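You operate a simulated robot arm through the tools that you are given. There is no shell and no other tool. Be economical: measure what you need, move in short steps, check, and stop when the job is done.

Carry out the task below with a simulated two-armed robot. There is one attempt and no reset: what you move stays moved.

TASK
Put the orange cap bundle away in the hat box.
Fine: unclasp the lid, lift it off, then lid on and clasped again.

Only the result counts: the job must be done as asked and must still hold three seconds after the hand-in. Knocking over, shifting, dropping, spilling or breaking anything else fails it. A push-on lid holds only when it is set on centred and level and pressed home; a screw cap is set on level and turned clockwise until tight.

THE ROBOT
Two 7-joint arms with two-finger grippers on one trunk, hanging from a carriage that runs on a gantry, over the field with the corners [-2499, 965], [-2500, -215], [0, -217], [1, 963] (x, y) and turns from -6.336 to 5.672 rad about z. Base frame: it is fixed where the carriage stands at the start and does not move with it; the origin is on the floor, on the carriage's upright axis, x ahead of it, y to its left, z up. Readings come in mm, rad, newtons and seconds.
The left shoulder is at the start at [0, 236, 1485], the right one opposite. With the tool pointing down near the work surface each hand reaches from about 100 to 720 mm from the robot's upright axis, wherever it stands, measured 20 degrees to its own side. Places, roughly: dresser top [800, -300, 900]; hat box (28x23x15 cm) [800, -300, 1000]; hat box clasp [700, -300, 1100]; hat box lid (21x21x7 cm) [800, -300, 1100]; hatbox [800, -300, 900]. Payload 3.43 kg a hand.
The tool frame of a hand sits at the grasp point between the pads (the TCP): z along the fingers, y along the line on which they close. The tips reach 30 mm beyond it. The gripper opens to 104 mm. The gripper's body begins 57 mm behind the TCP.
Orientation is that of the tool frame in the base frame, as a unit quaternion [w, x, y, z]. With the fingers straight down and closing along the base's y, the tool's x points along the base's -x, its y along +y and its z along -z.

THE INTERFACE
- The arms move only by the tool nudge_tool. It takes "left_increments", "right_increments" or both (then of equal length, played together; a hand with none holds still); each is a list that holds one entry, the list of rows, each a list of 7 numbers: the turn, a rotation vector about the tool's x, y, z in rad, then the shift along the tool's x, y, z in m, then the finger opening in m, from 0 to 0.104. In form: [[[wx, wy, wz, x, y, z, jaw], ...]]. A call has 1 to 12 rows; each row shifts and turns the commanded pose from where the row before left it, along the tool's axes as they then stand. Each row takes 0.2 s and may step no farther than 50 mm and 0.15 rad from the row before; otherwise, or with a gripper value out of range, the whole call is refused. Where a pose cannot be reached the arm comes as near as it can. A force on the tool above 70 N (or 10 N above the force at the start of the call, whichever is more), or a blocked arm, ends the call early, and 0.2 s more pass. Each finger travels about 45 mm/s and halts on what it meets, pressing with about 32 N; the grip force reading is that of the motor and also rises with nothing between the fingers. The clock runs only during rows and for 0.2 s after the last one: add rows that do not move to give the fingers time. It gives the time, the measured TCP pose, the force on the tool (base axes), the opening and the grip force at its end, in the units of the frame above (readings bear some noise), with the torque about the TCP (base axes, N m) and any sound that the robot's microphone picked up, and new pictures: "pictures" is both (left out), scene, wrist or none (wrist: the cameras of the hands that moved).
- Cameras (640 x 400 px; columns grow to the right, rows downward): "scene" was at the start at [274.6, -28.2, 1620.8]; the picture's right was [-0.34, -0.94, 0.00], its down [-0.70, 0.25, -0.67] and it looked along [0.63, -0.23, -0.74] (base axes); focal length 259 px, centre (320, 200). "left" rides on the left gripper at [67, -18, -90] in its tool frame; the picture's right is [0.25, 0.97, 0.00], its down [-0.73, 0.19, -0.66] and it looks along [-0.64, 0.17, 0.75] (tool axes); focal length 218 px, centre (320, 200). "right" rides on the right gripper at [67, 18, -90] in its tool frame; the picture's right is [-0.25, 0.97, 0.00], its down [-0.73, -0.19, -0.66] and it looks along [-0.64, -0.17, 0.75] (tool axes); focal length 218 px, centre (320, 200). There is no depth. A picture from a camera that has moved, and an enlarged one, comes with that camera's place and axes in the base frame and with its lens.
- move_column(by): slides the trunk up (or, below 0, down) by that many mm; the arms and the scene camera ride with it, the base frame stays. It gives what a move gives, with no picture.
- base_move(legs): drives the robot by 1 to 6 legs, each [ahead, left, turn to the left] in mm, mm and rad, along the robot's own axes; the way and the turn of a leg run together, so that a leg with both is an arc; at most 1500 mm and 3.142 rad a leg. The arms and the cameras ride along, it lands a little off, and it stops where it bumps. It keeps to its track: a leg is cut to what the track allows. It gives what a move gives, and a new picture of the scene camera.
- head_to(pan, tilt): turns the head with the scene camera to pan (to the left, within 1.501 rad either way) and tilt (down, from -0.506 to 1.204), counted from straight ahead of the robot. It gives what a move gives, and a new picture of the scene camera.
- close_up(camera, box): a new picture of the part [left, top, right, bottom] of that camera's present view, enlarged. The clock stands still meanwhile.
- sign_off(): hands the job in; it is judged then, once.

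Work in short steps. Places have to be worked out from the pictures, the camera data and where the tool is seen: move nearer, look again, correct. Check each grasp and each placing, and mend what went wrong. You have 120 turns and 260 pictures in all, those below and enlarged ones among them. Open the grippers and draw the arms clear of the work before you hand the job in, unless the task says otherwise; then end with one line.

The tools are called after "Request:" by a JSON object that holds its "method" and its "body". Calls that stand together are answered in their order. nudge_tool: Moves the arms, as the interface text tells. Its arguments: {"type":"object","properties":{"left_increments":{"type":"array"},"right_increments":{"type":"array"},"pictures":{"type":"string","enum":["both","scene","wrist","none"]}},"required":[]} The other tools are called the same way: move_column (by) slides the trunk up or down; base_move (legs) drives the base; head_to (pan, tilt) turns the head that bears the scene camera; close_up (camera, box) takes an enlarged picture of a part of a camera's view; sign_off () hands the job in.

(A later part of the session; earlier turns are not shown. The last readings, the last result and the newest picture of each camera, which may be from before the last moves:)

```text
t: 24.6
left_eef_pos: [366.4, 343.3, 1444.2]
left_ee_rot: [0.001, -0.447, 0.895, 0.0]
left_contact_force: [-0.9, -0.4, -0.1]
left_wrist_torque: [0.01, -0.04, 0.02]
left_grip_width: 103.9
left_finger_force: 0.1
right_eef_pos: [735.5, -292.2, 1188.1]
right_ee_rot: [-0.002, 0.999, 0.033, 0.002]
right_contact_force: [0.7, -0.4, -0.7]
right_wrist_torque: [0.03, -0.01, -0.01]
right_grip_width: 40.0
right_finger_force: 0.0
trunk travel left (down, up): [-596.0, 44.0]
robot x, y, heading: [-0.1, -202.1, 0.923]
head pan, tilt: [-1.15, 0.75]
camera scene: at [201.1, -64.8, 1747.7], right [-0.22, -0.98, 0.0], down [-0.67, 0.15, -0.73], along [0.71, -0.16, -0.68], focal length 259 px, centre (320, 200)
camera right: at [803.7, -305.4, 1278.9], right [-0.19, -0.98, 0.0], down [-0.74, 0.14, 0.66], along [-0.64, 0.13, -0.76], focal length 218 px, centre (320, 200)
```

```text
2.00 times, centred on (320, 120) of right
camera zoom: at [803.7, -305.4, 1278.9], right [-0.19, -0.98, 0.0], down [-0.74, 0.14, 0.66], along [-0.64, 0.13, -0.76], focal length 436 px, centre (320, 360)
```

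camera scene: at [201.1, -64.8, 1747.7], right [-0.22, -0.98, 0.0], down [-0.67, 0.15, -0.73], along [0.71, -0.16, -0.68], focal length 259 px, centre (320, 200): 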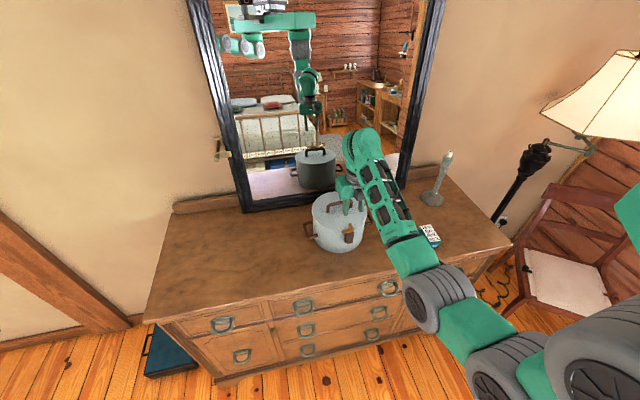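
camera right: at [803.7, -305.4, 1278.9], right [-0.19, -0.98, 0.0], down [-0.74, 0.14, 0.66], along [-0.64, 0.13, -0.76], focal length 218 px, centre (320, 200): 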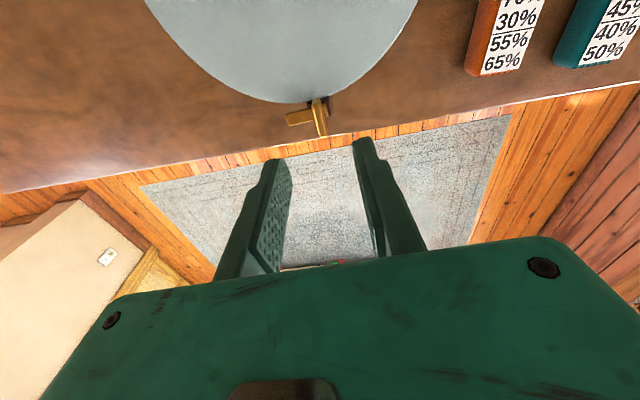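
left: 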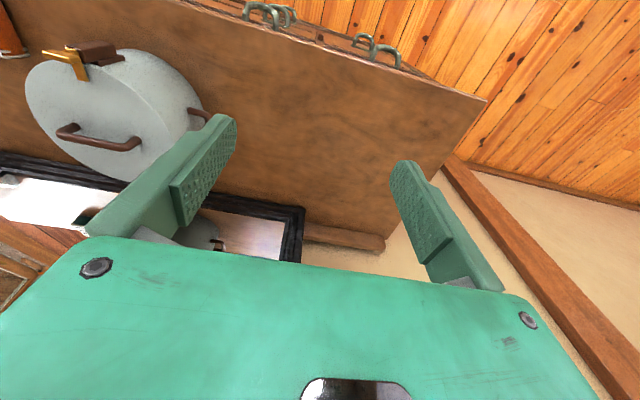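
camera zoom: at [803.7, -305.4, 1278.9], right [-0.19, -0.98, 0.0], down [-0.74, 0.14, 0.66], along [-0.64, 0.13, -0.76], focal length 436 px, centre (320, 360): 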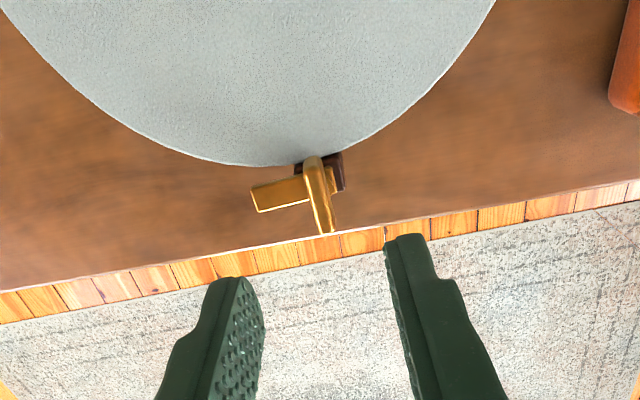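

Latch fully open with its finger clear, and the box is back at its original place. Next I move over the lid handle (≈843,-283) and turn the hand to close along x across the bar.

Request:
{"method": "nudge_tool", "body": {"right_increments": [[[0, 0, 0, 0.036, -0.001, -0.01, 0.05], [0, 0, 0, 0.036, -0.001, 0, 0.05], [0, 0, 0, 0.035, 0, 0, 0.05]]], "pictures": "none"}}

Request:
{"method": "nudge_tool", "body": {"right_increments": [[[0, 0, 0.1364, 0, 0, 0, 0.05], [0, 0, 0.1364, 0, 0, 0, 0.05], [0, 0, 0.1364, 0, 0, 0, 0.05], [0, 0, 0.1364, 0, 0, 0, 0.05], [0, 0, 0.1364, 0, 0, 0, 0.05], [0, 0, 0.1364, 0, 0, 0, 0.05], [0, 0, 0.1364, 0, 0, 0, 0.05], [0, 0, 0.1364, 0, 0, 0, 0.05], [0, 0, 0.1364, 0, 0, 0, 0.05], [0, 0, 0.1364, 0, 0, 0, 0.05], [0, 0, 0.1364, 0, 0, 0, 0.05], [0, 0, 0.1364, 0, 0, 0, 0.05]]]}}

Request:
{"method": "close_up", "body": {"camera": "right", "box": [180, 0, 460, 220]}}

```text
t: 25.4
left_eef_pos: [365.4, 343.1, 1444.6]
left_ee_rot: [0.0, -0.447, 0.895, -0.001]
left_contact_force: [0.4, -0.2, 0.2]
left_wrist_torque: [0.0, -0.02, 0.01]
left_grip_width: 103.7
left_finger_force: 0.0
right_eef_pos: [843.5, -280.1, 1197.3]
right_ee_rot: [-0.002, 0.999, 0.033, 0.001]
right_contact_force: [0.5, -0.4, -0.3]
right_wrist_torque: [0.0, -0.01, -0.04]
right_grip_width: 50.2
right_finger_force: 0.1
trunk travel left (down, up): [-596.0, 44.0]
robot x, y, heading: [-0.2, -205.0, 0.928]
head pan, tilt: [-1.15, 0.75]
```

```text
t: 28.0
left_eef_pos: [365.4, 342.8, 1443.8]
left_ee_rot: [0.0, -0.447, 0.894, 0.0]
left_contact_force: [0.1, 0.3, 1.2]
left_wrist_torque: [-0.01, 0.0, -0.03]
left_grip_width: 104.1
left_finger_force: 0.1
right_eef_pos: [842.5, -282.4, 1196.6]
right_ee_rot: [0.002, -0.706, 0.708, 0.0]
right_contact_force: [-0.8, -0.4, -0.2]
right_wrist_torque: [0.0, -0.01, 0.02]
right_grip_width: 49.6
right_finger_force: 0.0
trunk travel left (down, up): [-596.0, 44.0]
robot x, y, heading: [-1.0, -206.6, 0.924]
head pan, tilt: [-1.15, 0.75]
camera scene: at [201.0, -64.8, 1747.7], right [-0.22, -0.98, 0.0], down [-0.67, 0.15, -0.73], along [0.71, -0.16, -0.68], focal length 259 px, centre (320, 200)
camera right: at [824.7, -350.0, 1287.6], right [-0.97, 0.26, 0.0], down [0.19, 0.73, 0.66], along [0.17, 0.64, -0.75], focal length 218 px, centre (320, 200)
```

scene: 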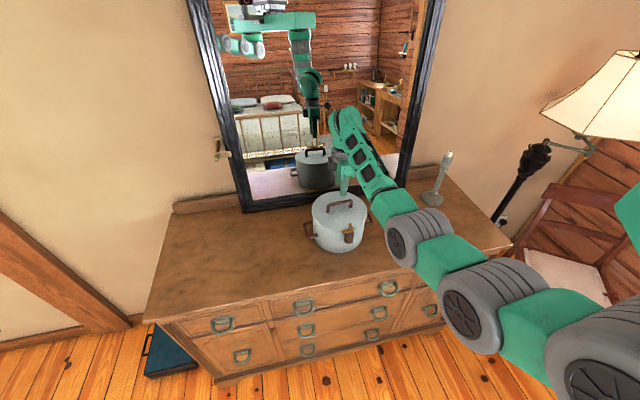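
right: 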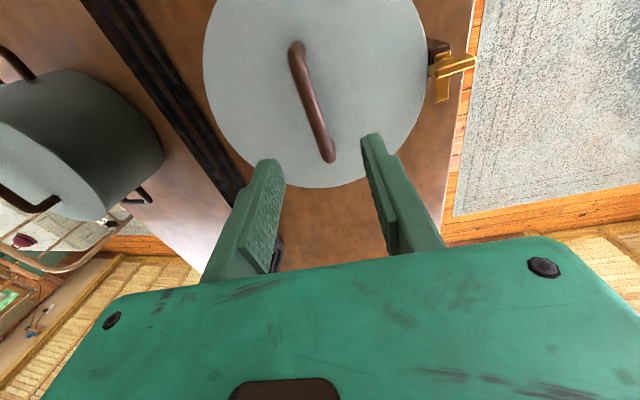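

```text
1.82 times, centred on (320, 110) of right
camera zoom: at [824.7, -350.0, 1287.6], right [-0.97, 0.26, 0.0], down [0.19, 0.73, 0.66], along [0.17, 0.64, -0.75], focal length 397 px, centre (320, 364)
```

zoom: 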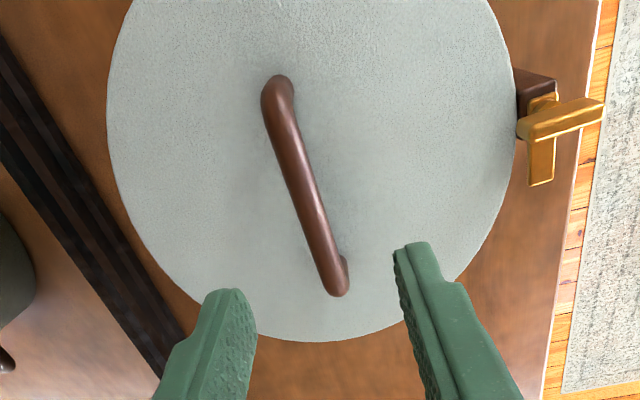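

Handle centre ≈(847,-287), along y, bar z≈1100. I'll lower over it to tips just above the lid.

Request:
{"method": "nudge_tool", "body": {"right_increments": [[[0, 0, 0, 0.0046, -0.004, 0.03, 0.05], [0, 0, 0, 0, 0, 0.03, 0.05], [0, 0, 0, 0, 0, 0.018, 0.05]]], "pictures": "wrist"}}

Request:
{"method": "close_up", "body": {"camera": "scene", "box": [280, 160, 400, 270]}}

Request:
{"method": "close_up", "body": {"camera": "right", "box": [200, 20, 440, 220]}}

```text
t: 28.8
left_eef_pos: [367.7, 343.0, 1443.5]
left_ee_rot: [0.001, -0.447, 0.895, 0.0]
left_contact_force: [0.0, -0.7, 1.0]
left_wrist_torque: [0.03, 0.01, -0.02]
left_grip_width: 104.3
left_finger_force: 0.0
right_eef_pos: [847.1, -287.8, 1118.9]
right_ee_rot: [-0.002, 0.707, -0.707, 0.0]
right_contact_force: [-0.3, 0.3, -0.3]
right_wrist_torque: [0.02, -0.01, 0.01]
right_grip_width: 50.3
right_finger_force: 0.1
trunk travel left (down, up): [-596.0, 44.0]
robot x, y, heading: [-1.7, -204.6, 0.933]
head pan, tilt: [-1.15, 0.75]
camera right: at [828.6, -356.1, 1209.8], right [-0.97, 0.25, 0.0], down [0.19, 0.73, 0.66], along [0.17, 0.64, -0.75], focal length 218 px, centre (320, 200)
```

right: 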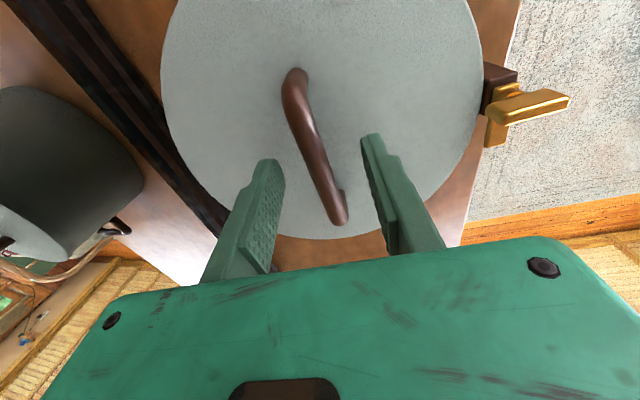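

```text
3.64 times, centred on (340, 215) of scene
camera zoom: at [201.0, -64.8, 1747.7], right [-0.22, -0.98, 0.0], down [-0.67, 0.15, -0.73], along [0.71, -0.16, -0.68], focal length 942 px, centre (247, 146)
```

zoom: 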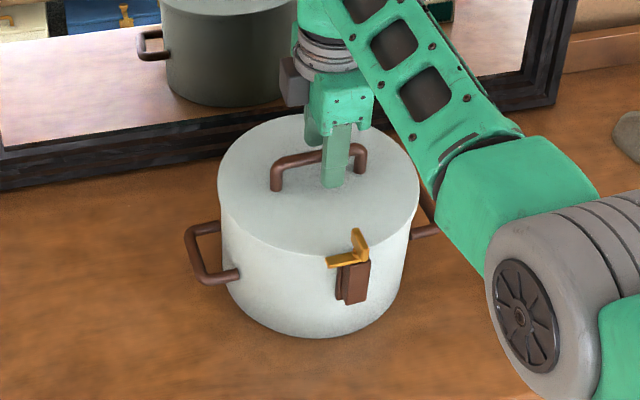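

```text
2.00 times, centred on (320, 120) of right
camera zoom: at [828.6, -356.1, 1209.8], right [-0.97, 0.25, 0.0], down [0.19, 0.73, 0.66], along [0.17, 0.64, -0.75], focal length 436 px, centre (320, 360)
```

zoom: 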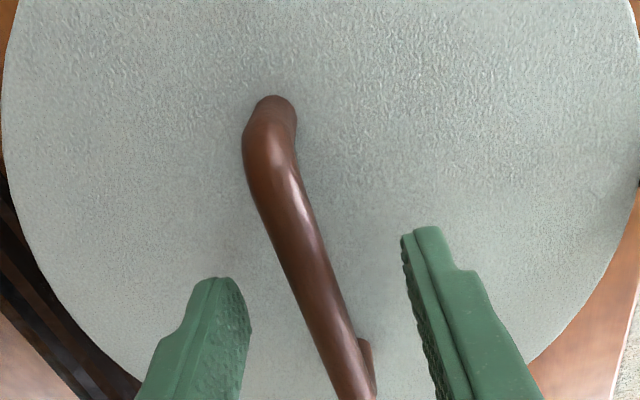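

Handle lies between the pads. Lower 5 mm more and close.

Request:
{"method": "nudge_tool", "body": {"right_increments": [[[0, 0, 0, 0.002, 0.002, 0.005, 0.05], [0, 0, 0, 0, 0, 0, 0.03], [0, 0, 0, 0, 0, 0, 0.012], [0, 0, 0, 0, 0, 0, 0.002], [0, 0, 0, 0, 0, 0, 0.002], [0, 0, 0, 0, 0, 0, 0.002]]], "pictures": "wrist"}}

Request:
{"method": "close_up", "body": {"camera": "scene", "box": [280, 160, 400, 270]}}

```text
t: 30.2
left_eef_pos: [366.2, 343.4, 1444.1]
left_ee_rot: [0.0, -0.447, 0.894, 0.0]
left_contact_force: [-0.3, 0.3, 0.5]
left_wrist_torque: [0.04, -0.01, -0.03]
left_grip_width: 103.9
left_finger_force: 0.0
right_eef_pos: [845.7, -290.9, 1114.4]
right_ee_rot: [0.003, -0.707, 0.707, 0.001]
right_contact_force: [1.9, -0.2, -0.1]
right_wrist_torque: [0.03, 0.0, -0.15]
right_grip_width: 11.6
right_finger_force: 32.2
trunk travel left (down, up): [-596.0, 44.0]
robot x, y, heading: [-2.8, -208.8, 0.924]
head pan, tilt: [-1.15, 0.75]
camera right: at [827.6, -358.2, 1204.8], right [-0.97, 0.25, 0.0], down [0.19, 0.73, 0.66], along [0.17, 0.64, -0.75], focal length 218 px, centre (320, 200)
```

right: 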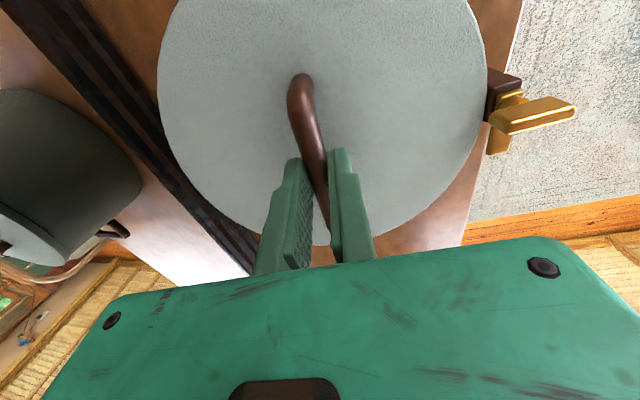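

```text
3.64 times, centred on (340, 215) of scene
camera zoom: at [201.1, -64.8, 1747.8], right [-0.22, -0.98, 0.0], down [-0.66, 0.15, -0.73], along [0.71, -0.16, -0.68], focal length 942 px, centre (247, 146)
```

zoom: 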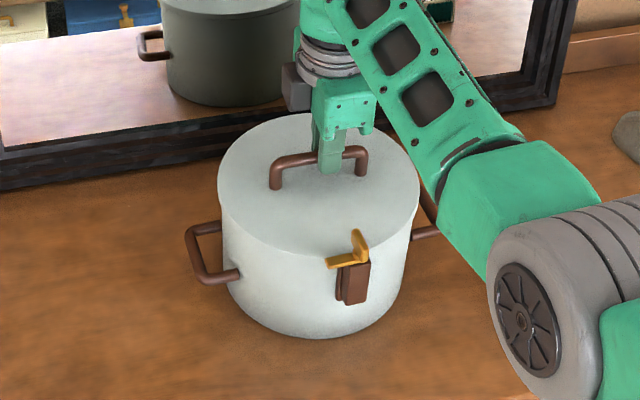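

The handle is gripped (11.6 mm). Lift slowly 20 mm and check that only the lid comes.

Request:
{"method": "nudge_tool", "body": {"right_increments": [[[0, 0, 0, 0, 0, -0.005, 0.002], [0, 0, 0, 0, 0, -0.005, 0.002], [0, 0, 0, 0, 0, -0.005, 0.002], [0, 0, 0, 0, 0, -0.005, 0.002]]], "pictures": "none"}}

Request:
{"method": "close_up", "body": {"camera": "scene", "box": [280, 160, 400, 270]}}

```text
t: 31.2
left_eef_pos: [366.5, 342.8, 1443.5]
left_ee_rot: [0.0, -0.447, 0.894, 0.0]
left_contact_force: [0.0, -0.3, -0.5]
left_wrist_torque: [0.01, 0.0, -0.01]
left_grip_width: 103.7
left_finger_force: 0.0
right_eef_pos: [843.7, -289.7, 1132.1]
right_ee_rot: [0.002, -0.707, 0.708, 0.0]
right_contact_force: [-1.4, -1.3, -2.4]
right_wrist_torque: [-0.01, -0.13, -0.02]
right_grip_width: 11.7
right_finger_force: 32.3
trunk travel left (down, up): [-596.0, 44.0]
robot x, y, heading: [1.2, -207.5, 0.926]
head pan, tilt: [-1.15, 0.75]
```

```text
3.64 times, centred on (340, 215) of scene
camera zoom: at [200.9, -64.8, 1747.7], right [-0.22, -0.98, 0.0], down [-0.67, 0.15, -0.73], along [0.71, -0.16, -0.68], focal length 942 px, centre (247, 146)
```

zoom: 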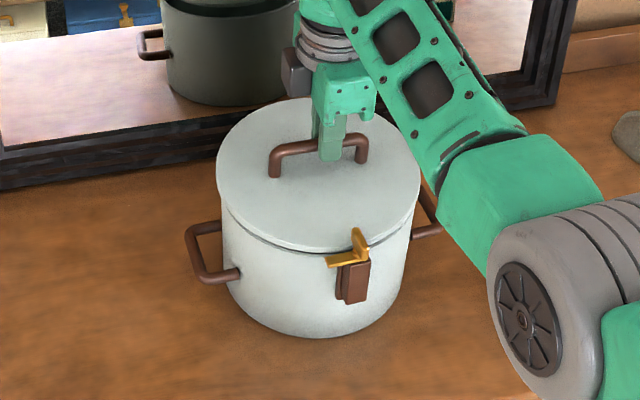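

The lid lifts cleanly. Raise it another 90 mm.

Request:
{"method": "nudge_tool", "body": {"right_increments": [[[0, 0, 0, 0, 0, -0.015, 0.002], [0, 0, 0, 0, 0, -0.025, 0.002], [0, 0, 0, 0, 0, -0.025, 0.002], [0, 0, 0, 0, 0, -0.025, 0.002]]], "pictures": "scene"}}

Request:
{"method": "close_up", "body": {"camera": "scene", "box": [280, 140, 400, 270]}}

```text
t: 32.2
left_eef_pos: [366.7, 344.4, 1444.5]
left_ee_rot: [0.001, -0.447, 0.895, 0.0]
left_contact_force: [0.0, 0.1, -0.7]
left_wrist_torque: [0.01, -0.02, -0.01]
left_grip_width: 103.7
left_finger_force: 0.0
right_eef_pos: [844.0, -290.0, 1224.2]
right_ee_rot: [-0.003, 0.707, -0.707, 0.0]
right_contact_force: [0.7, -0.1, -1.3]
right_wrist_torque: [-0.03, 0.03, 0.01]
right_grip_width: 11.6
right_finger_force: 32.3
trunk travel left (down, up): [-596.0, 44.0]
robot x, y, heading: [-2.8, -204.8, 0.928]
head pan, tilt: [-1.15, 0.75]
camera scene: at [201.1, -64.8, 1747.8], right [-0.22, -0.98, 0.0], down [-0.67, 0.15, -0.73], along [0.71, -0.16, -0.68], focal length 259 px, centre (320, 200)
```

scene: 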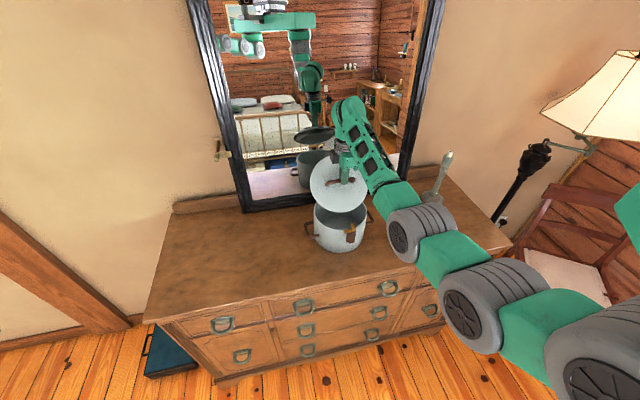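

```text
3.08 times, centred on (340, 205) of scene
camera zoom: at [201.1, -64.8, 1747.8], right [-0.22, -0.98, 0.0], down [-0.67, 0.15, -0.73], along [0.71, -0.16, -0.68], focal length 797 px, centre (258, 185)
```

zoom: 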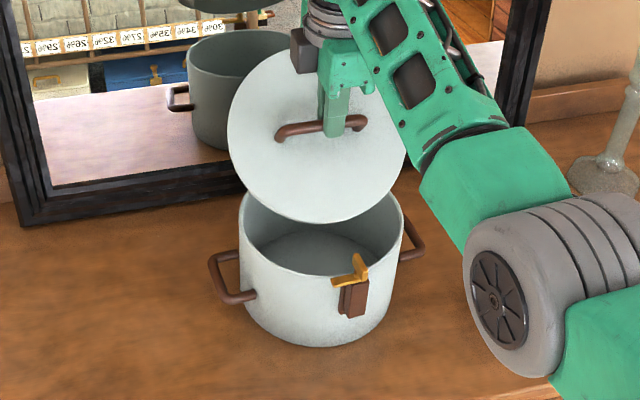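

The lid is off and the box is empty. I'll carry the lid left to the free dresser area around (765,-15).

Request:
{"method": "nudge_tool", "body": {"right_increments": [[[0, 0, 0, -0.0458, 0.0132, 0, 0.002], [0, 0, 0, -0.0458, 0.0132, 0, 0.002], [0, 0, 0, -0.0458, 0.0132, 0, 0.002], [0, 0, 0, -0.0458, 0.0132, 0, 0.002], [0, 0, 0, -0.0458, 0.0132, 0, 0.002], [0, 0, 0, -0.0458, 0.0132, 0, 0.002], [0, 0, 0, 0, 0, 0.04, 0.002], [0, 0, 0, 0, 0, 0.04, 0.002], [0, 0, 0, 0, 0, 0.04, 0.002], [0, 0, 0, 0, 0, 0.04, 0.002]]]}}

Request:
{"method": "close_up", "body": {"camera": "scene", "box": [200, 140, 380, 300]}}

```text
t: 34.4
left_eef_pos: [367.4, 342.7, 1443.6]
left_ee_rot: [0.0, -0.447, 0.895, 0.0]
left_contact_force: [0.6, -0.5, 0.3]
left_wrist_torque: [0.03, 0.05, -0.04]
left_grip_width: 103.8
left_finger_force: 0.0
right_eef_pos: [763.3, -12.6, 1064.7]
right_ee_rot: [0.003, -0.707, 0.707, 0.0]
right_contact_force: [0.1, -0.4, -0.2]
right_wrist_torque: [-0.02, 0.03, 0.0]
right_grip_width: 12.1
right_finger_force: 32.4
trunk travel left (down, up): [-596.0, 44.0]
robot x, y, heading: [1.1, -202.3, 0.926]
head pan, tilt: [-1.15, 0.75]
camera scene: at [201.0, -64.8, 1747.8], right [-0.22, -0.98, 0.0], down [-0.67, 0.15, -0.73], along [0.71, -0.16, -0.68], focal length 259 px, centre (320, 200)
camera right: at [746.1, -80.3, 1154.0], right [-0.97, 0.25, 0.0], down [0.19, 0.73, 0.66], along [0.17, 0.64, -0.75], focal length 218 px, centre (320, 200)
```

scene: 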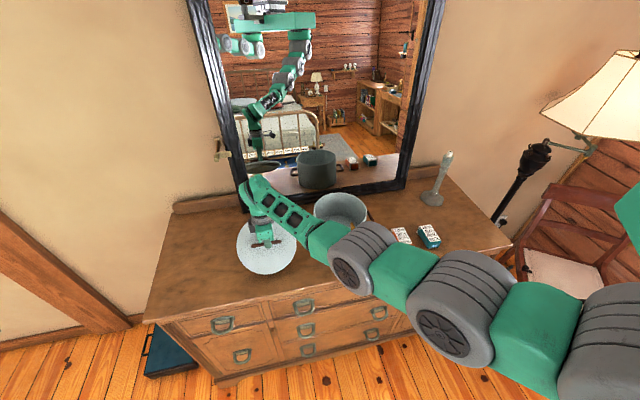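
right: 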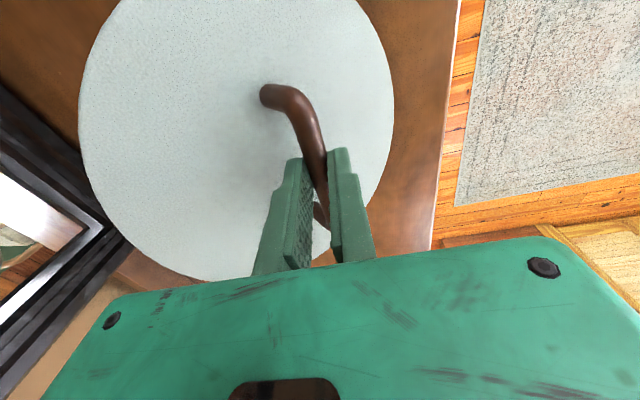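

```text
2.50 times, centred on (290, 220) of scene
camera zoom: at [201.0, -64.8, 1747.8], right [-0.22, -0.98, 0.0], down [-0.67, 0.15, -0.73], along [0.71, -0.16, -0.68], focal length 647 px, centre (395, 150)
```

zoom: 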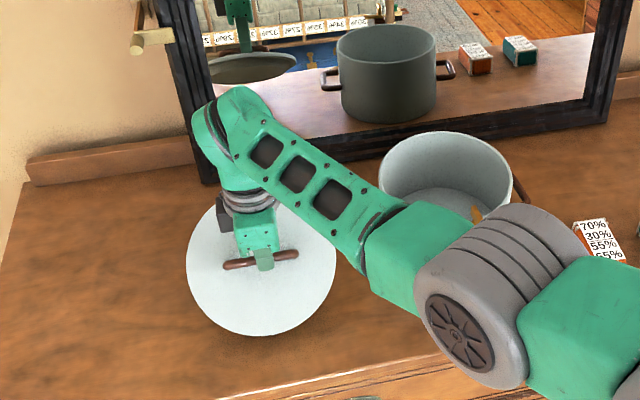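

The lid hangs tilted in the grip (near edge low), since the round bar can roll between the pads; setting it down will level it. I'll shift 15 mm farther from the front edge and lower in steps, watching force.

Request:
{"method": "nudge_tool", "body": {"right_increments": [[[0, 0, 0, 0, -0.015, 0.01, 0.002], [0, 0, 0, 0, 0, 0.015, 0.002], [0, 0, 0, 0, 0, 0.01, 0.002], [0, 0, 0, 0, 0, 0.01, 0.002]]], "pictures": "wrist"}}

Request:
{"method": "close_up", "body": {"camera": "scene", "box": [200, 140, 380, 300]}}

```text
t: 35.4
left_eef_pos: [367.2, 343.4, 1444.9]
left_ee_rot: [0.001, -0.448, 0.894, 0.0]
left_contact_force: [-0.4, -0.6, 0.1]
left_wrist_torque: [0.0, 0.01, 0.01]
left_grip_width: 103.9
left_finger_force: 0.0
right_eef_pos: [765.4, -20.4, 1038.7]
right_ee_rot: [0.004, -0.707, 0.707, -0.001]
right_contact_force: [2.7, 0.6, 4.2]
right_wrist_torque: [0.08, 0.09, -0.05]
right_grip_width: 11.8
right_finger_force: 31.8
right hand out of reach, approached as far as the arm can: row 1, 2, 3, 4
trunk travel left (down, up): [-596.0, 44.0]
robot x, y, heading: [1.7, -204.4, 0.925]
head pan, tilt: [-1.15, 0.75]
camera right: at [747.1, -87.9, 1128.3], right [-0.97, 0.25, -0.01], down [0.19, 0.73, 0.66], along [0.17, 0.64, -0.75], focal length 218 px, centre (320, 200)
```

right: 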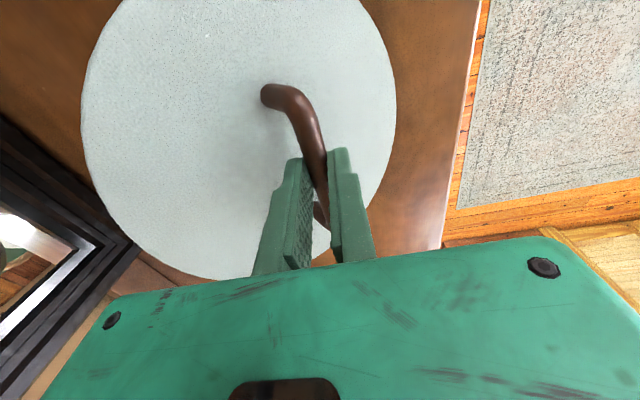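

```text
2.50 times, centred on (290, 220) of scene
camera zoom: at [201.2, -64.7, 1748.0], right [-0.22, -0.98, 0.0], down [-0.66, 0.15, -0.73], along [0.71, -0.16, -0.68], focal length 647 px, centre (395, 150)
```

zoom: 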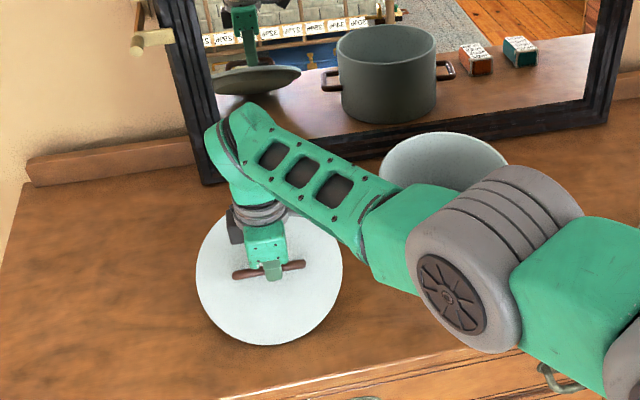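

Reach limit with the trunk this high. I'll raise the hand 40 mm, slide the trunk down 60, then continue lowering with the arm.

Request:
{"method": "nudge_tool", "body": {"right_increments": [[[0, 0, 0, 0, 0, -0.04, 0.002]]], "pictures": "none"}}

Request:
{"method": "move_column", "body": {"by": -60}}

Request:
{"method": "nudge_tool", "body": {"right_increments": [[[0, 0, 0, 0, 0, 0.005, 0.002]]], "pictures": "scene"}}

```text
t: 35.8
left_eef_pos: [365.8, 342.5, 1444.7]
left_ee_rot: [0.0, -0.446, 0.895, 0.0]
left_contact_force: [-0.3, 0.4, 0.3]
left_wrist_torque: [0.01, 0.0, 0.02]
left_grip_width: 104.1
left_finger_force: 0.1
right_eef_pos: [763.0, -21.2, 1073.0]
right_ee_rot: [0.0, 0.707, -0.707, 0.0]
right_contact_force: [-0.8, -0.9, -2.4]
right_wrist_torque: [0.0, -0.01, 0.01]
right_grip_width: 11.7
right_finger_force: 31.8
trunk travel left (down, up): [-596.0, 44.0]
robot x, y, heading: [0.0, -202.9, 0.925]
head pan, tilt: [-1.15, 0.75]
```

```text
t: 36.8
left_eef_pos: [365.9, 343.1, 1383.1]
left_ee_rot: [0.001, -0.447, 0.895, 0.0]
left_contact_force: [-0.2, 0.3, -0.6]
left_wrist_torque: [-0.01, 0.02, 0.02]
left_grip_width: 104.2
left_finger_force: 0.0
right_eef_pos: [761.4, -21.3, 1011.1]
right_ee_rot: [-0.001, -0.707, 0.707, 0.002]
right_contact_force: [0.7, 0.4, -1.2]
right_wrist_torque: [-0.05, 0.05, 0.02]
right_grip_width: 12.0
right_finger_force: 32.0
trunk travel left (down, up): [-536.0, 104.0]
robot x, y, heading: [-0.2, -202.6, 0.924]
head pan, tilt: [-1.15, 0.75]
```

```text
t: 37.2
left_eef_pos: [365.9, 343.3, 1384.2]
left_ee_rot: [0.0, -0.447, 0.895, 0.0]
left_contact_force: [-1.1, -0.2, -0.5]
left_wrist_torque: [-0.05, 0.01, 0.0]
left_grip_width: 103.8
left_finger_force: 0.1
right_eef_pos: [762.6, -20.2, 1010.9]
right_ee_rot: [0.002, -0.707, 0.707, 0.0]
right_contact_force: [0.2, -1.1, 0.3]
right_wrist_torque: [-0.09, 0.14, 0.04]
right_grip_width: 12.0
right_finger_force: 32.1
trunk travel left (down, up): [-536.0, 104.0]
robot x, y, heading: [-1.4, -202.2, 0.925]
head pan, tilt: [-1.15, 0.75]
camera scene: at [201.0, -64.9, 1687.8], right [-0.22, -0.98, 0.0], down [-0.67, 0.15, -0.73], along [0.71, -0.16, -0.68], focal length 259 px, centre (320, 200)
```

scene: 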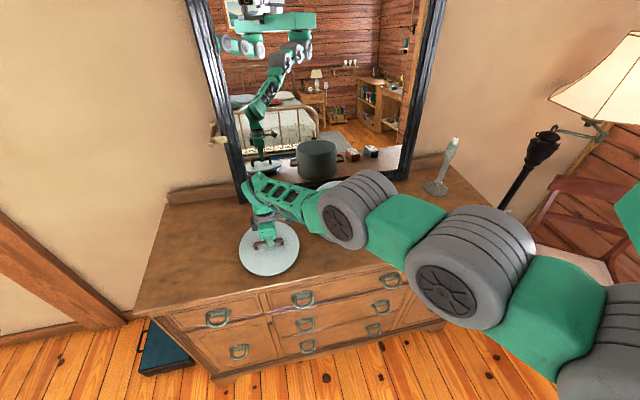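

Continue lowering in small steps.

Request:
{"method": "nudge_tool", "body": {"right_increments": [[[0, 0, 0, 0, -0.01, 0.005, 0.002], [0, 0, 0, 0, 0, 0.008, 0.002], [0, 0, 0, 0, 0, 0.008, 0.002], [0, 0, 0, 0, 0, 0.006, 0.002]]], "pictures": "wrist"}}

Request:
{"method": "close_up", "body": {"camera": "scene", "box": [200, 140, 380, 300]}}

```text
t: 38.2
left_eef_pos: [367.0, 342.6, 1385.8]
left_ee_rot: [0.001, -0.447, 0.895, -0.001]
left_contact_force: [-0.2, 0.5, 0.1]
left_wrist_torque: [-0.01, 0.03, 0.01]
left_grip_width: 104.0
left_finger_force: 0.1
right_eef_pos: [773.7, -20.8, 995.0]
right_ee_rot: [0.008, -0.707, 0.707, -0.002]
right_contact_force: [-18.3, -8.3, 50.4]
right_wrist_torque: [-0.08, 0.23, -0.08]
right_grip_width: 12.5
right_finger_force: 32.1
right hand out of reach, approached as far as the arm can: row 3
trunk travel left (down, up): [-536.0, 104.0]
robot x, y, heading: [-0.5, -204.1, 0.924]
head pan, tilt: [-1.15, 0.75]
camera right: at [755.4, -89.2, 1083.7], right [-0.97, 0.25, -0.01], down [0.18, 0.72, 0.67], along [0.18, 0.64, -0.75], focal length 218 px, centre (320, 200)
```

right: 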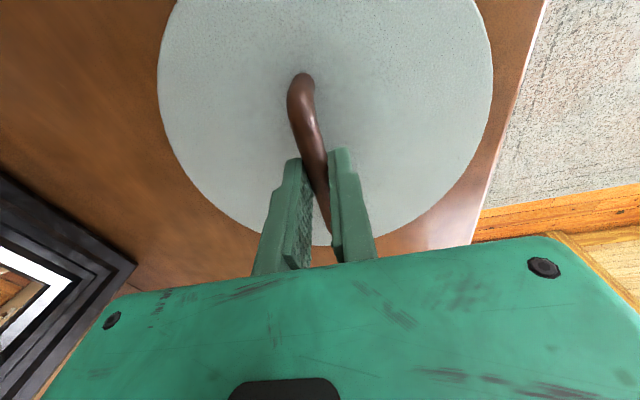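

```text
2.50 times, centred on (290, 220) of scene
camera zoom: at [201.6, -65.1, 1689.0], right [-0.22, -0.98, 0.0], down [-0.66, 0.15, -0.73], along [0.71, -0.16, -0.68], focal length 647 px, centre (395, 150)
```

zoom: 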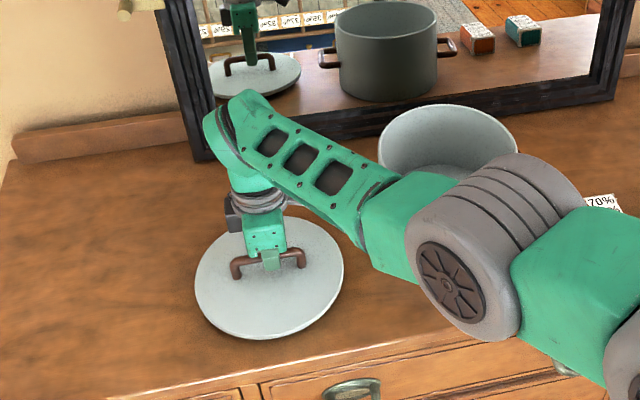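

The lid now sits flat on the dresser at about (774,-21), pressed at 50 N. Relieve, open and rise.

Request:
{"method": "nudge_tool", "body": {"right_increments": [[[0, 0, 0, 0, 0, -0.003, 0.002], [0, 0, 0, 0, 0, -0.001, 0.012], [0, 0, 0, 0, 0, 0, 0.03], [0, 0, 0, 0, 0, 0, 0.05], [0, 0, 0, 0, 0, 0, 0.05], [0, 0, 0, 0, 0, -0.02, 0.05], [0, 0, 0, 0, 0, -0.04, 0.05], [0, 0, 0, 0, 0, -0.04, 0.05]]]}}

Request:
{"method": "close_up", "body": {"camera": "scene", "box": [200, 140, 380, 300]}}

```text
t: 40.0
left_eef_pos: [366.3, 343.8, 1383.9]
left_ee_rot: [-0.001, -0.447, 0.894, 0.001]
left_contact_force: [0.3, 0.0, 1.2]
left_wrist_torque: [-0.02, 0.0, -0.01]
left_grip_width: 104.1
left_finger_force: 0.0
right_eef_pos: [777.3, -16.9, 1087.2]
right_ee_rot: [-0.001, 0.707, -0.707, 0.0]
right_contact_force: [-0.3, -0.6, 0.2]
right_wrist_torque: [0.04, 0.01, 0.0]
right_grip_width: 50.0
right_finger_force: 0.1
right hand out of reach, approached as far as the arm can: row 8
trunk travel left (down, up): [-536.0, 104.0]
robot x, y, heading: [0.2, -206.6, 0.923]
head pan, tilt: [-1.15, 0.75]
camera scene: at [201.2, -64.8, 1687.8], right [-0.22, -0.98, 0.0], down [-0.66, 0.15, -0.73], along [0.71, -0.16, -0.68], focal length 259 px, centre (320, 200)
camera right: at [761.3, -85.4, 1177.0], right [-0.97, 0.25, 0.0], down [0.19, 0.73, 0.66], along [0.17, 0.64, -0.75], focal length 218 px, centre (320, 200)
```

scene: 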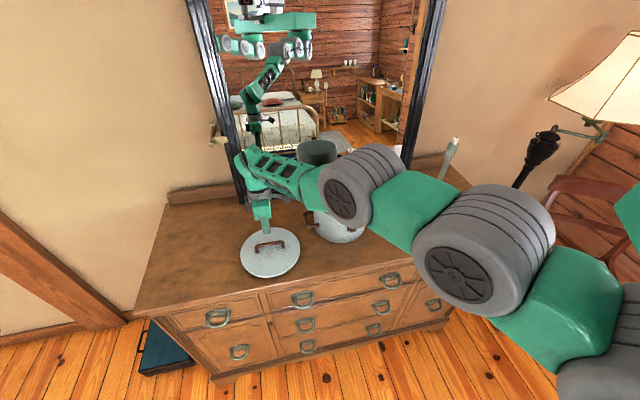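
right: 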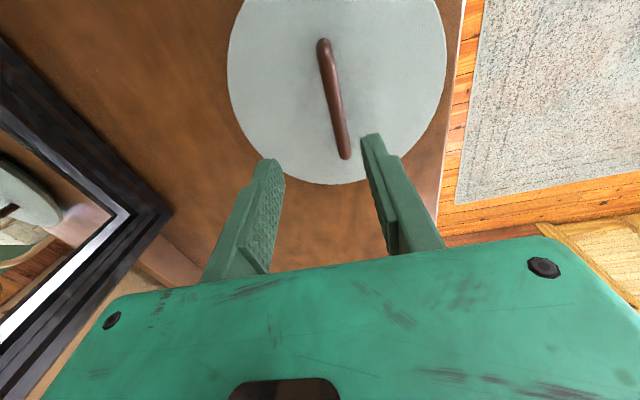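

```text
2.50 times, centred on (290, 220) of scene
camera zoom: at [201.2, -64.8, 1687.8], right [-0.22, -0.98, 0.0], down [-0.66, 0.15, -0.73], along [0.71, -0.16, -0.68], focal length 647 px, centre (395, 150)
```

zoom: 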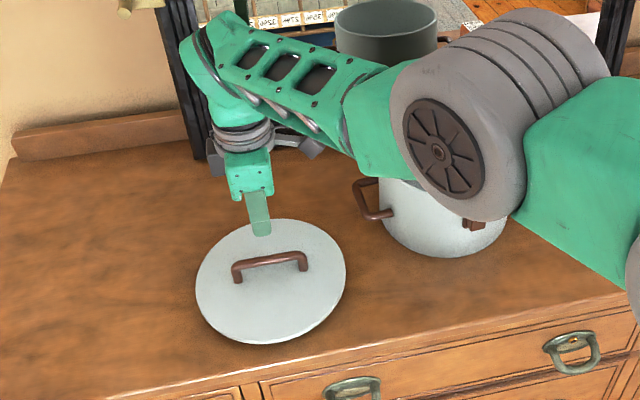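

The lid rests safely. Raise the trunk and travel over the box to the orange bundle near (752,-521).

Request:
{"method": "move_column", "body": {"by": 100}}

Request:
{"method": "nudge_tool", "body": {"right_increments": [[[0, 0, 0, 0.049, 0.002, 0, 0.09], [0, 0, 0, 0.049, 0.002, 0, 0.09], [0, 0, 0, 0.049, 0.002, 0, 0.09], [0, 0, 0, 0.049, 0.002, 0, 0.09], [0, 0, 0, 0.049, 0.002, 0, 0.09], [0, 0, 0, 0.049, 0.002, 0, 0.09], [0, 0, 0, 0.049, 0.002, 0, 0.09], [0, 0, 0, 0.049, 0.002, 0, 0.09], [0, 0, 0, 0.049, 0.002, 0, 0.09]]]}}

```text
t: 41.4
left_eef_pos: [366.4, 342.7, 1483.3]
left_ee_rot: [0.0, -0.446, 0.895, 0.0]
left_contact_force: [0.0, -0.8, -0.6]
left_wrist_torque: [-0.01, 0.01, 0.03]
left_grip_width: 104.0
left_finger_force: 0.1
right_eef_pos: [777.7, -18.2, 1187.0]
right_ee_rot: [-0.001, 0.708, -0.707, 0.0]
right_contact_force: [-0.5, 0.1, -0.1]
right_wrist_torque: [0.0, 0.02, -0.01]
right_grip_width: 50.1
right_finger_force: 0.1
trunk travel left (down, up): [-636.0, 4.0]
robot x, y, heading: [1.2, -203.1, 0.93]
head pan, tilt: [-1.15, 0.75]
```

```text
t: 43.4
left_eef_pos: [366.0, 343.7, 1483.6]
left_ee_rot: [-0.001, -0.447, 0.894, 0.0]
left_contact_force: [0.5, -0.3, 0.0]
left_wrist_torque: [-0.02, -0.02, -0.02]
left_grip_width: 104.1
left_finger_force: 0.1
right_eef_pos: [853.6, -429.5, 1164.5]
right_ee_rot: [0.0, 0.708, -0.706, 0.0]
right_contact_force: [-0.7, 0.3, 0.3]
right_wrist_torque: [0.01, 0.0, 0.03]
right_grip_width: 90.1
right_finger_force: 0.0
right hand out of reach, approached as far as the arm can: row 1, 2, 3, 4, 5, 6, 7
trunk travel left (down, up): [-636.0, 4.0]
robot x, y, heading: [4.5, -209.0, 0.929]
head pan, tilt: [-1.15, 0.75]
camera scene: at [201.0, -64.8, 1787.7], right [-0.22, -0.98, 0.0], down [-0.67, 0.15, -0.73], along [0.71, -0.16, -0.68], focal length 259 px, centre (320, 200)
camera right: at [836.3, -496.8, 1254.0], right [-0.97, 0.25, 0.0], down [0.19, 0.73, 0.66], along [0.17, 0.64, -0.75], focal length 218 px, centre (320, 200)
```

scene: 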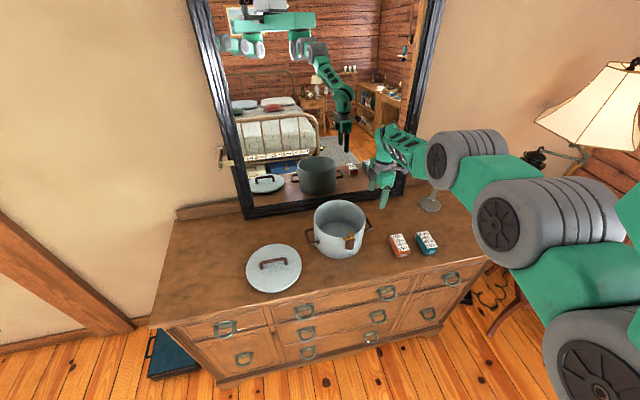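
right: 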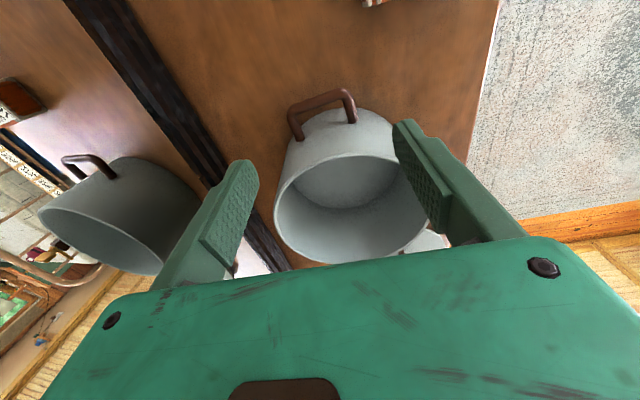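

Clear view of everything now. Enlarge the bundles and the box.

Request:
{"method": "close_up", "body": {"camera": "scene", "box": [370, 215, 450, 270]}}

Request:
{"method": "close_up", "body": {"camera": "scene", "box": [290, 180, 400, 270]}}

```text
7.27 times, centred on (410, 242) of scene
camera zoom: at [201.0, -64.8, 1787.7], right [-0.22, -0.98, 0.0], down [-0.67, 0.15, -0.73], along [0.71, -0.16, -0.68], focal length 1883 px, centre (-334, -109)
```

zoom: 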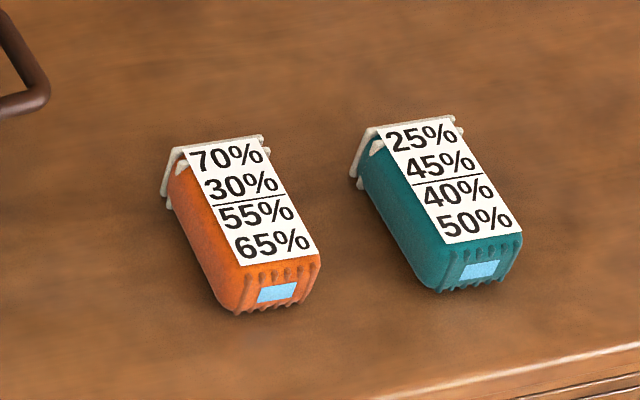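

```text
4.44 times, centred on (345, 225) of scene
camera zoom: at [201.0, -64.8, 1787.7], right [-0.22, -0.98, 0.0], down [-0.67, 0.15, -0.73], along [0.71, -0.16, -0.68], focal length 1151 px, centre (209, 89)
```

zoom: 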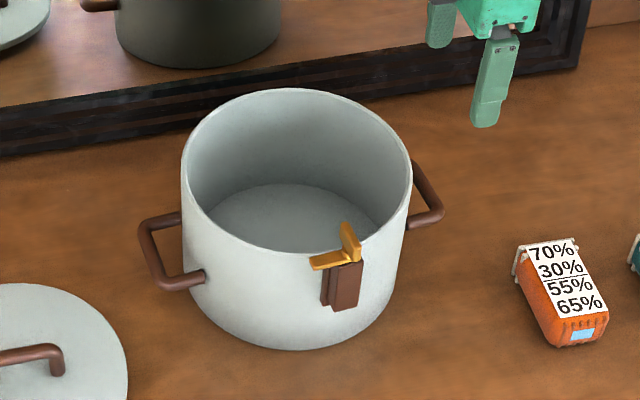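

The bundle's top spans about x 722–800 at y≈-528, ~45 mm wide, aligned nearly with x, with ~55 mm gap to the teal one. I'll move above it and turn the hand to close along y.

Request:
{"method": "nudge_tool", "body": {"right_increments": [[[0, 0, 0, 0.033, 0.031, 0, 0.072], [0, 0, 0, 0.033, 0.031, 0, 0.072], [0, 0, 0, 0.033, 0.031, 0, 0.072]]], "pictures": "none"}}

Request:
{"method": "nudge_tool", "body": {"right_increments": [[[0, 0, 0.14, 0, 0, 0, 0.072], [0, 0, 0.14, 0, 0, 0, 0.072], [0, 0, 0.14, 0, 0, 0, 0.072], [0, 0, 0.14, 0, 0, 0, 0.072], [0, 0, 0.14, 0, 0, 0, 0.072], [0, 0, 0.14, 0, 0, 0, 0.072], [0, 0, 0.14, 0, 0, 0, 0.072], [0, 0, 0.14, 0, 0, 0, 0.072], [0, 0, 0.14, 0, 0, 0, 0.072], [0, 0, 0.14, 0, 0, 0, 0.072], [0, 0, 0.14, 0, 0, 0.03, 0.072], [0, 0, 0.07, 0, 0, 0.05, 0.072]]]}}

Request:
{"method": "close_up", "body": {"camera": "right", "box": [180, 0, 460, 220]}}

```text
t: 44.2
left_eef_pos: [365.7, 343.1, 1484.1]
left_ee_rot: [0.0, -0.447, 0.895, 0.001]
left_contact_force: [-0.7, -0.2, -0.5]
left_wrist_torque: [-0.02, 0.0, 0.01]
left_grip_width: 103.8
left_finger_force: 0.1
right_eef_pos: [827.0, -537.7, 1148.7]
right_ee_rot: [0.0, -0.707, 0.708, 0.003]
right_contact_force: [0.4, 0.1, -0.3]
right_wrist_torque: [-0.02, 0.01, 0.0]
right_grip_width: 72.2
right_finger_force: 0.0
right hand out of reach, approached as far as the arm can: row 1, 2, 3
trunk travel left (down, up): [-636.0, 4.0]
robot x, y, heading: [-0.0, -207.6, 0.925]
head pan, tilt: [-1.15, 0.75]
```

```text
t: 46.8
left_eef_pos: [365.0, 343.6, 1484.2]
left_ee_rot: [-0.001, -0.448, 0.894, 0.001]
left_contact_force: [-0.1, 0.1, -0.7]
left_wrist_torque: [-0.03, 0.0, 0.03]
left_grip_width: 104.0
left_finger_force: 0.1
right_eef_pos: [815.3, -540.6, 1067.9]
right_ee_rot: [0.001, 0.02, 1.0, 0.0]
right_contact_force: [0.4, -0.1, 0.6]
right_wrist_torque: [0.02, 0.03, -0.01]
right_grip_width: 72.1
right_finger_force: 0.1
right hand out of reach, approached as far as the arm can: row 12
trunk travel left (down, up): [-636.0, 4.0]
robot x, y, heading: [-0.3, -205.1, 0.928]
head pan, tilt: [-1.15, 0.75]
camera scene: at [200.7, -64.7, 1787.7], right [-0.22, -0.98, 0.0], down [-0.67, 0.15, -0.73], along [0.71, -0.16, -0.68], focal length 259 px, centre (320, 200)
camera right: at [749.2, -520.4, 1157.9], right [0.29, 0.96, 0.0], down [0.72, -0.22, 0.66], along [0.63, -0.19, -0.75], focal length 218 px, centre (320, 200)
```

scene: 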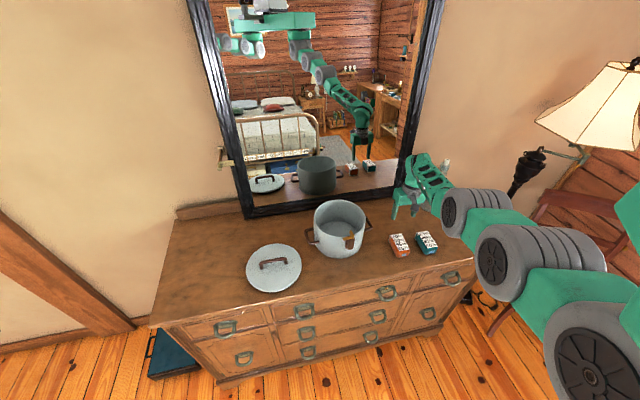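
right: 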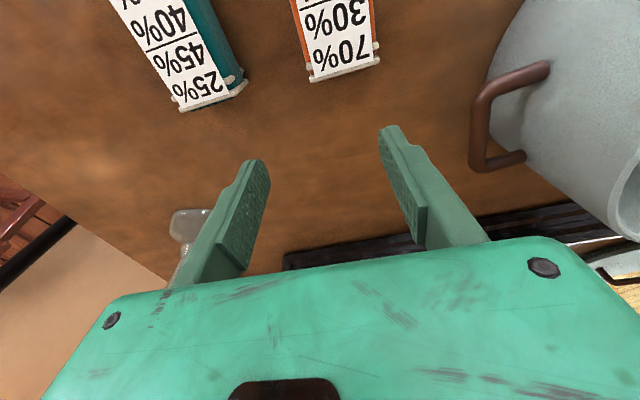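

```text
1.82 times, centred on (320, 110) of right
camera zoom: at [749.2, -520.4, 1157.9], right [0.29, 0.96, 0.0], down [0.72, -0.22, 0.66], along [0.63, -0.19, -0.75], focal length 397 px, centre (320, 364)
```

zoom: 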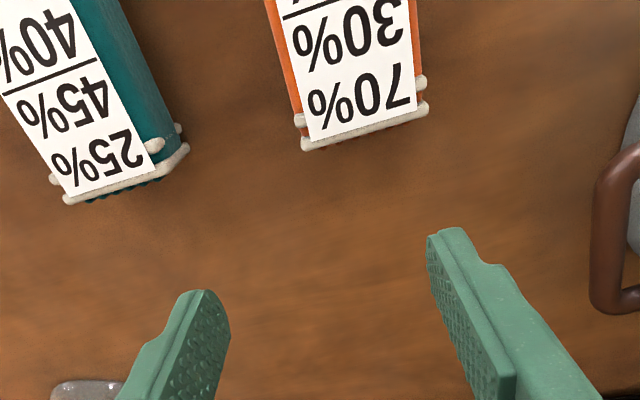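

Too far out; the candlestick is near, so I'll draw back toward x≈755, lower the trunk and re-measure from above the bundle.

Request:
{"method": "nudge_tool", "body": {"right_increments": [[[0, 0, 0, 0.03, 0.01, -0.01, 0.072], [0, 0, 0, 0.03, 0.01, -0.02, 0.072]]], "pictures": "none"}}

Request:
{"method": "move_column", "body": {"by": -70}}

Request:
{"method": "nudge_tool", "body": {"right_increments": [[[0, 0, 0, 0.001, 0, 0, 0.072]]], "pictures": "wrist"}}

Request:
{"method": "close_up", "body": {"camera": "right", "box": [180, 0, 460, 220]}}

```text
t: 47.4
left_eef_pos: [365.4, 343.3, 1484.2]
left_ee_rot: [0.0, -0.447, 0.895, 0.0]
left_contact_force: [-0.4, -0.9, 0.2]
left_wrist_torque: [0.01, 0.02, 0.0]
left_grip_width: 103.9
left_finger_force: 0.0
right_eef_pos: [802.8, -531.8, 1077.8]
right_ee_rot: [0.0, 0.019, 1.0, 0.002]
right_contact_force: [0.8, 0.5, 0.0]
right_wrist_torque: [0.03, 0.03, -0.02]
right_grip_width: 71.9
right_finger_force: 0.1
right hand out of reach, approached as far as the arm can: row 1, 2
trunk travel left (down, up): [-636.0, 4.0]
robot x, y, heading: [1.4, -204.2, 0.928]
head pan, tilt: [-1.15, 0.75]
```

```text
t: 48.4
left_eef_pos: [366.7, 343.4, 1414.4]
left_ee_rot: [0.001, -0.448, 0.894, 0.001]
left_contact_force: [0.7, 0.2, -0.1]
left_wrist_torque: [0.0, -0.03, 0.01]
left_grip_width: 104.0
left_finger_force: 0.1
right_eef_pos: [803.2, -533.7, 1010.0]
right_ee_rot: [0.0, 0.02, 1.0, 0.001]
right_contact_force: [0.3, 1.2, -0.7]
right_wrist_torque: [-0.01, 0.04, -0.02]
right_grip_width: 72.1
right_finger_force: 0.0
trunk travel left (down, up): [-566.0, 74.0]
robot x, y, heading: [-0.5, -203.5, 0.924]
head pan, tilt: [-1.15, 0.75]
```

```text
t: 48.8
left_eef_pos: [366.3, 342.6, 1413.4]
left_ee_rot: [0.0, -0.447, 0.894, 0.0]
left_contact_force: [-0.2, 0.2, 0.0]
left_wrist_torque: [-0.03, 0.0, 0.03]
left_grip_width: 104.1
left_finger_force: 0.1
right_eef_pos: [804.1, -532.4, 1009.7]
right_ee_rot: [0.0, 0.019, 1.0, 0.001]
right_contact_force: [-0.4, -0.4, 0.5]
right_wrist_torque: [0.0, -0.01, -0.02]
right_grip_width: 72.0
right_finger_force: 0.0
trunk travel left (down, up): [-566.0, 74.0]
robot x, y, heading: [0.9, -205.3, 0.931]
head pan, tilt: [-1.15, 0.75]
camera right: at [737.4, -513.3, 1098.8], right [0.29, 0.96, 0.0], down [0.72, -0.22, 0.66], along [0.63, -0.19, -0.76], focal length 218 px, centre (320, 200)
```

right: 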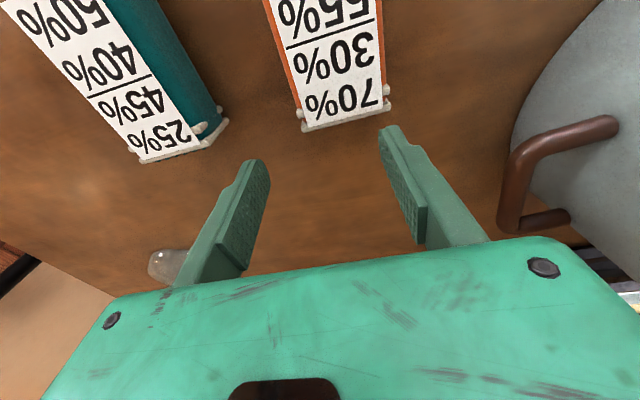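

```text
1.82 times, centred on (320, 110) of right
camera zoom: at [737.4, -513.3, 1098.8], right [0.29, 0.96, 0.0], down [0.72, -0.22, 0.66], along [0.63, -0.19, -0.76], focal length 397 px, centre (320, 364)
```

zoom: 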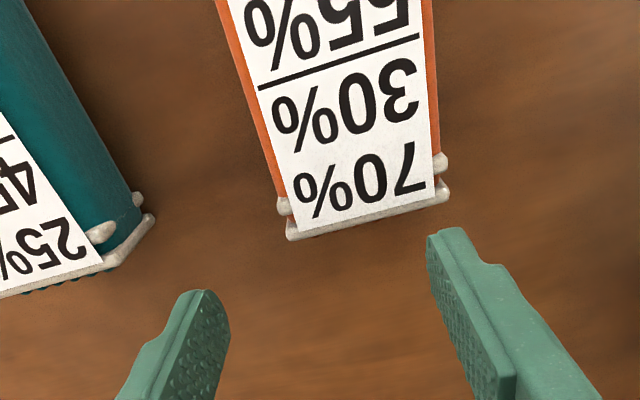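

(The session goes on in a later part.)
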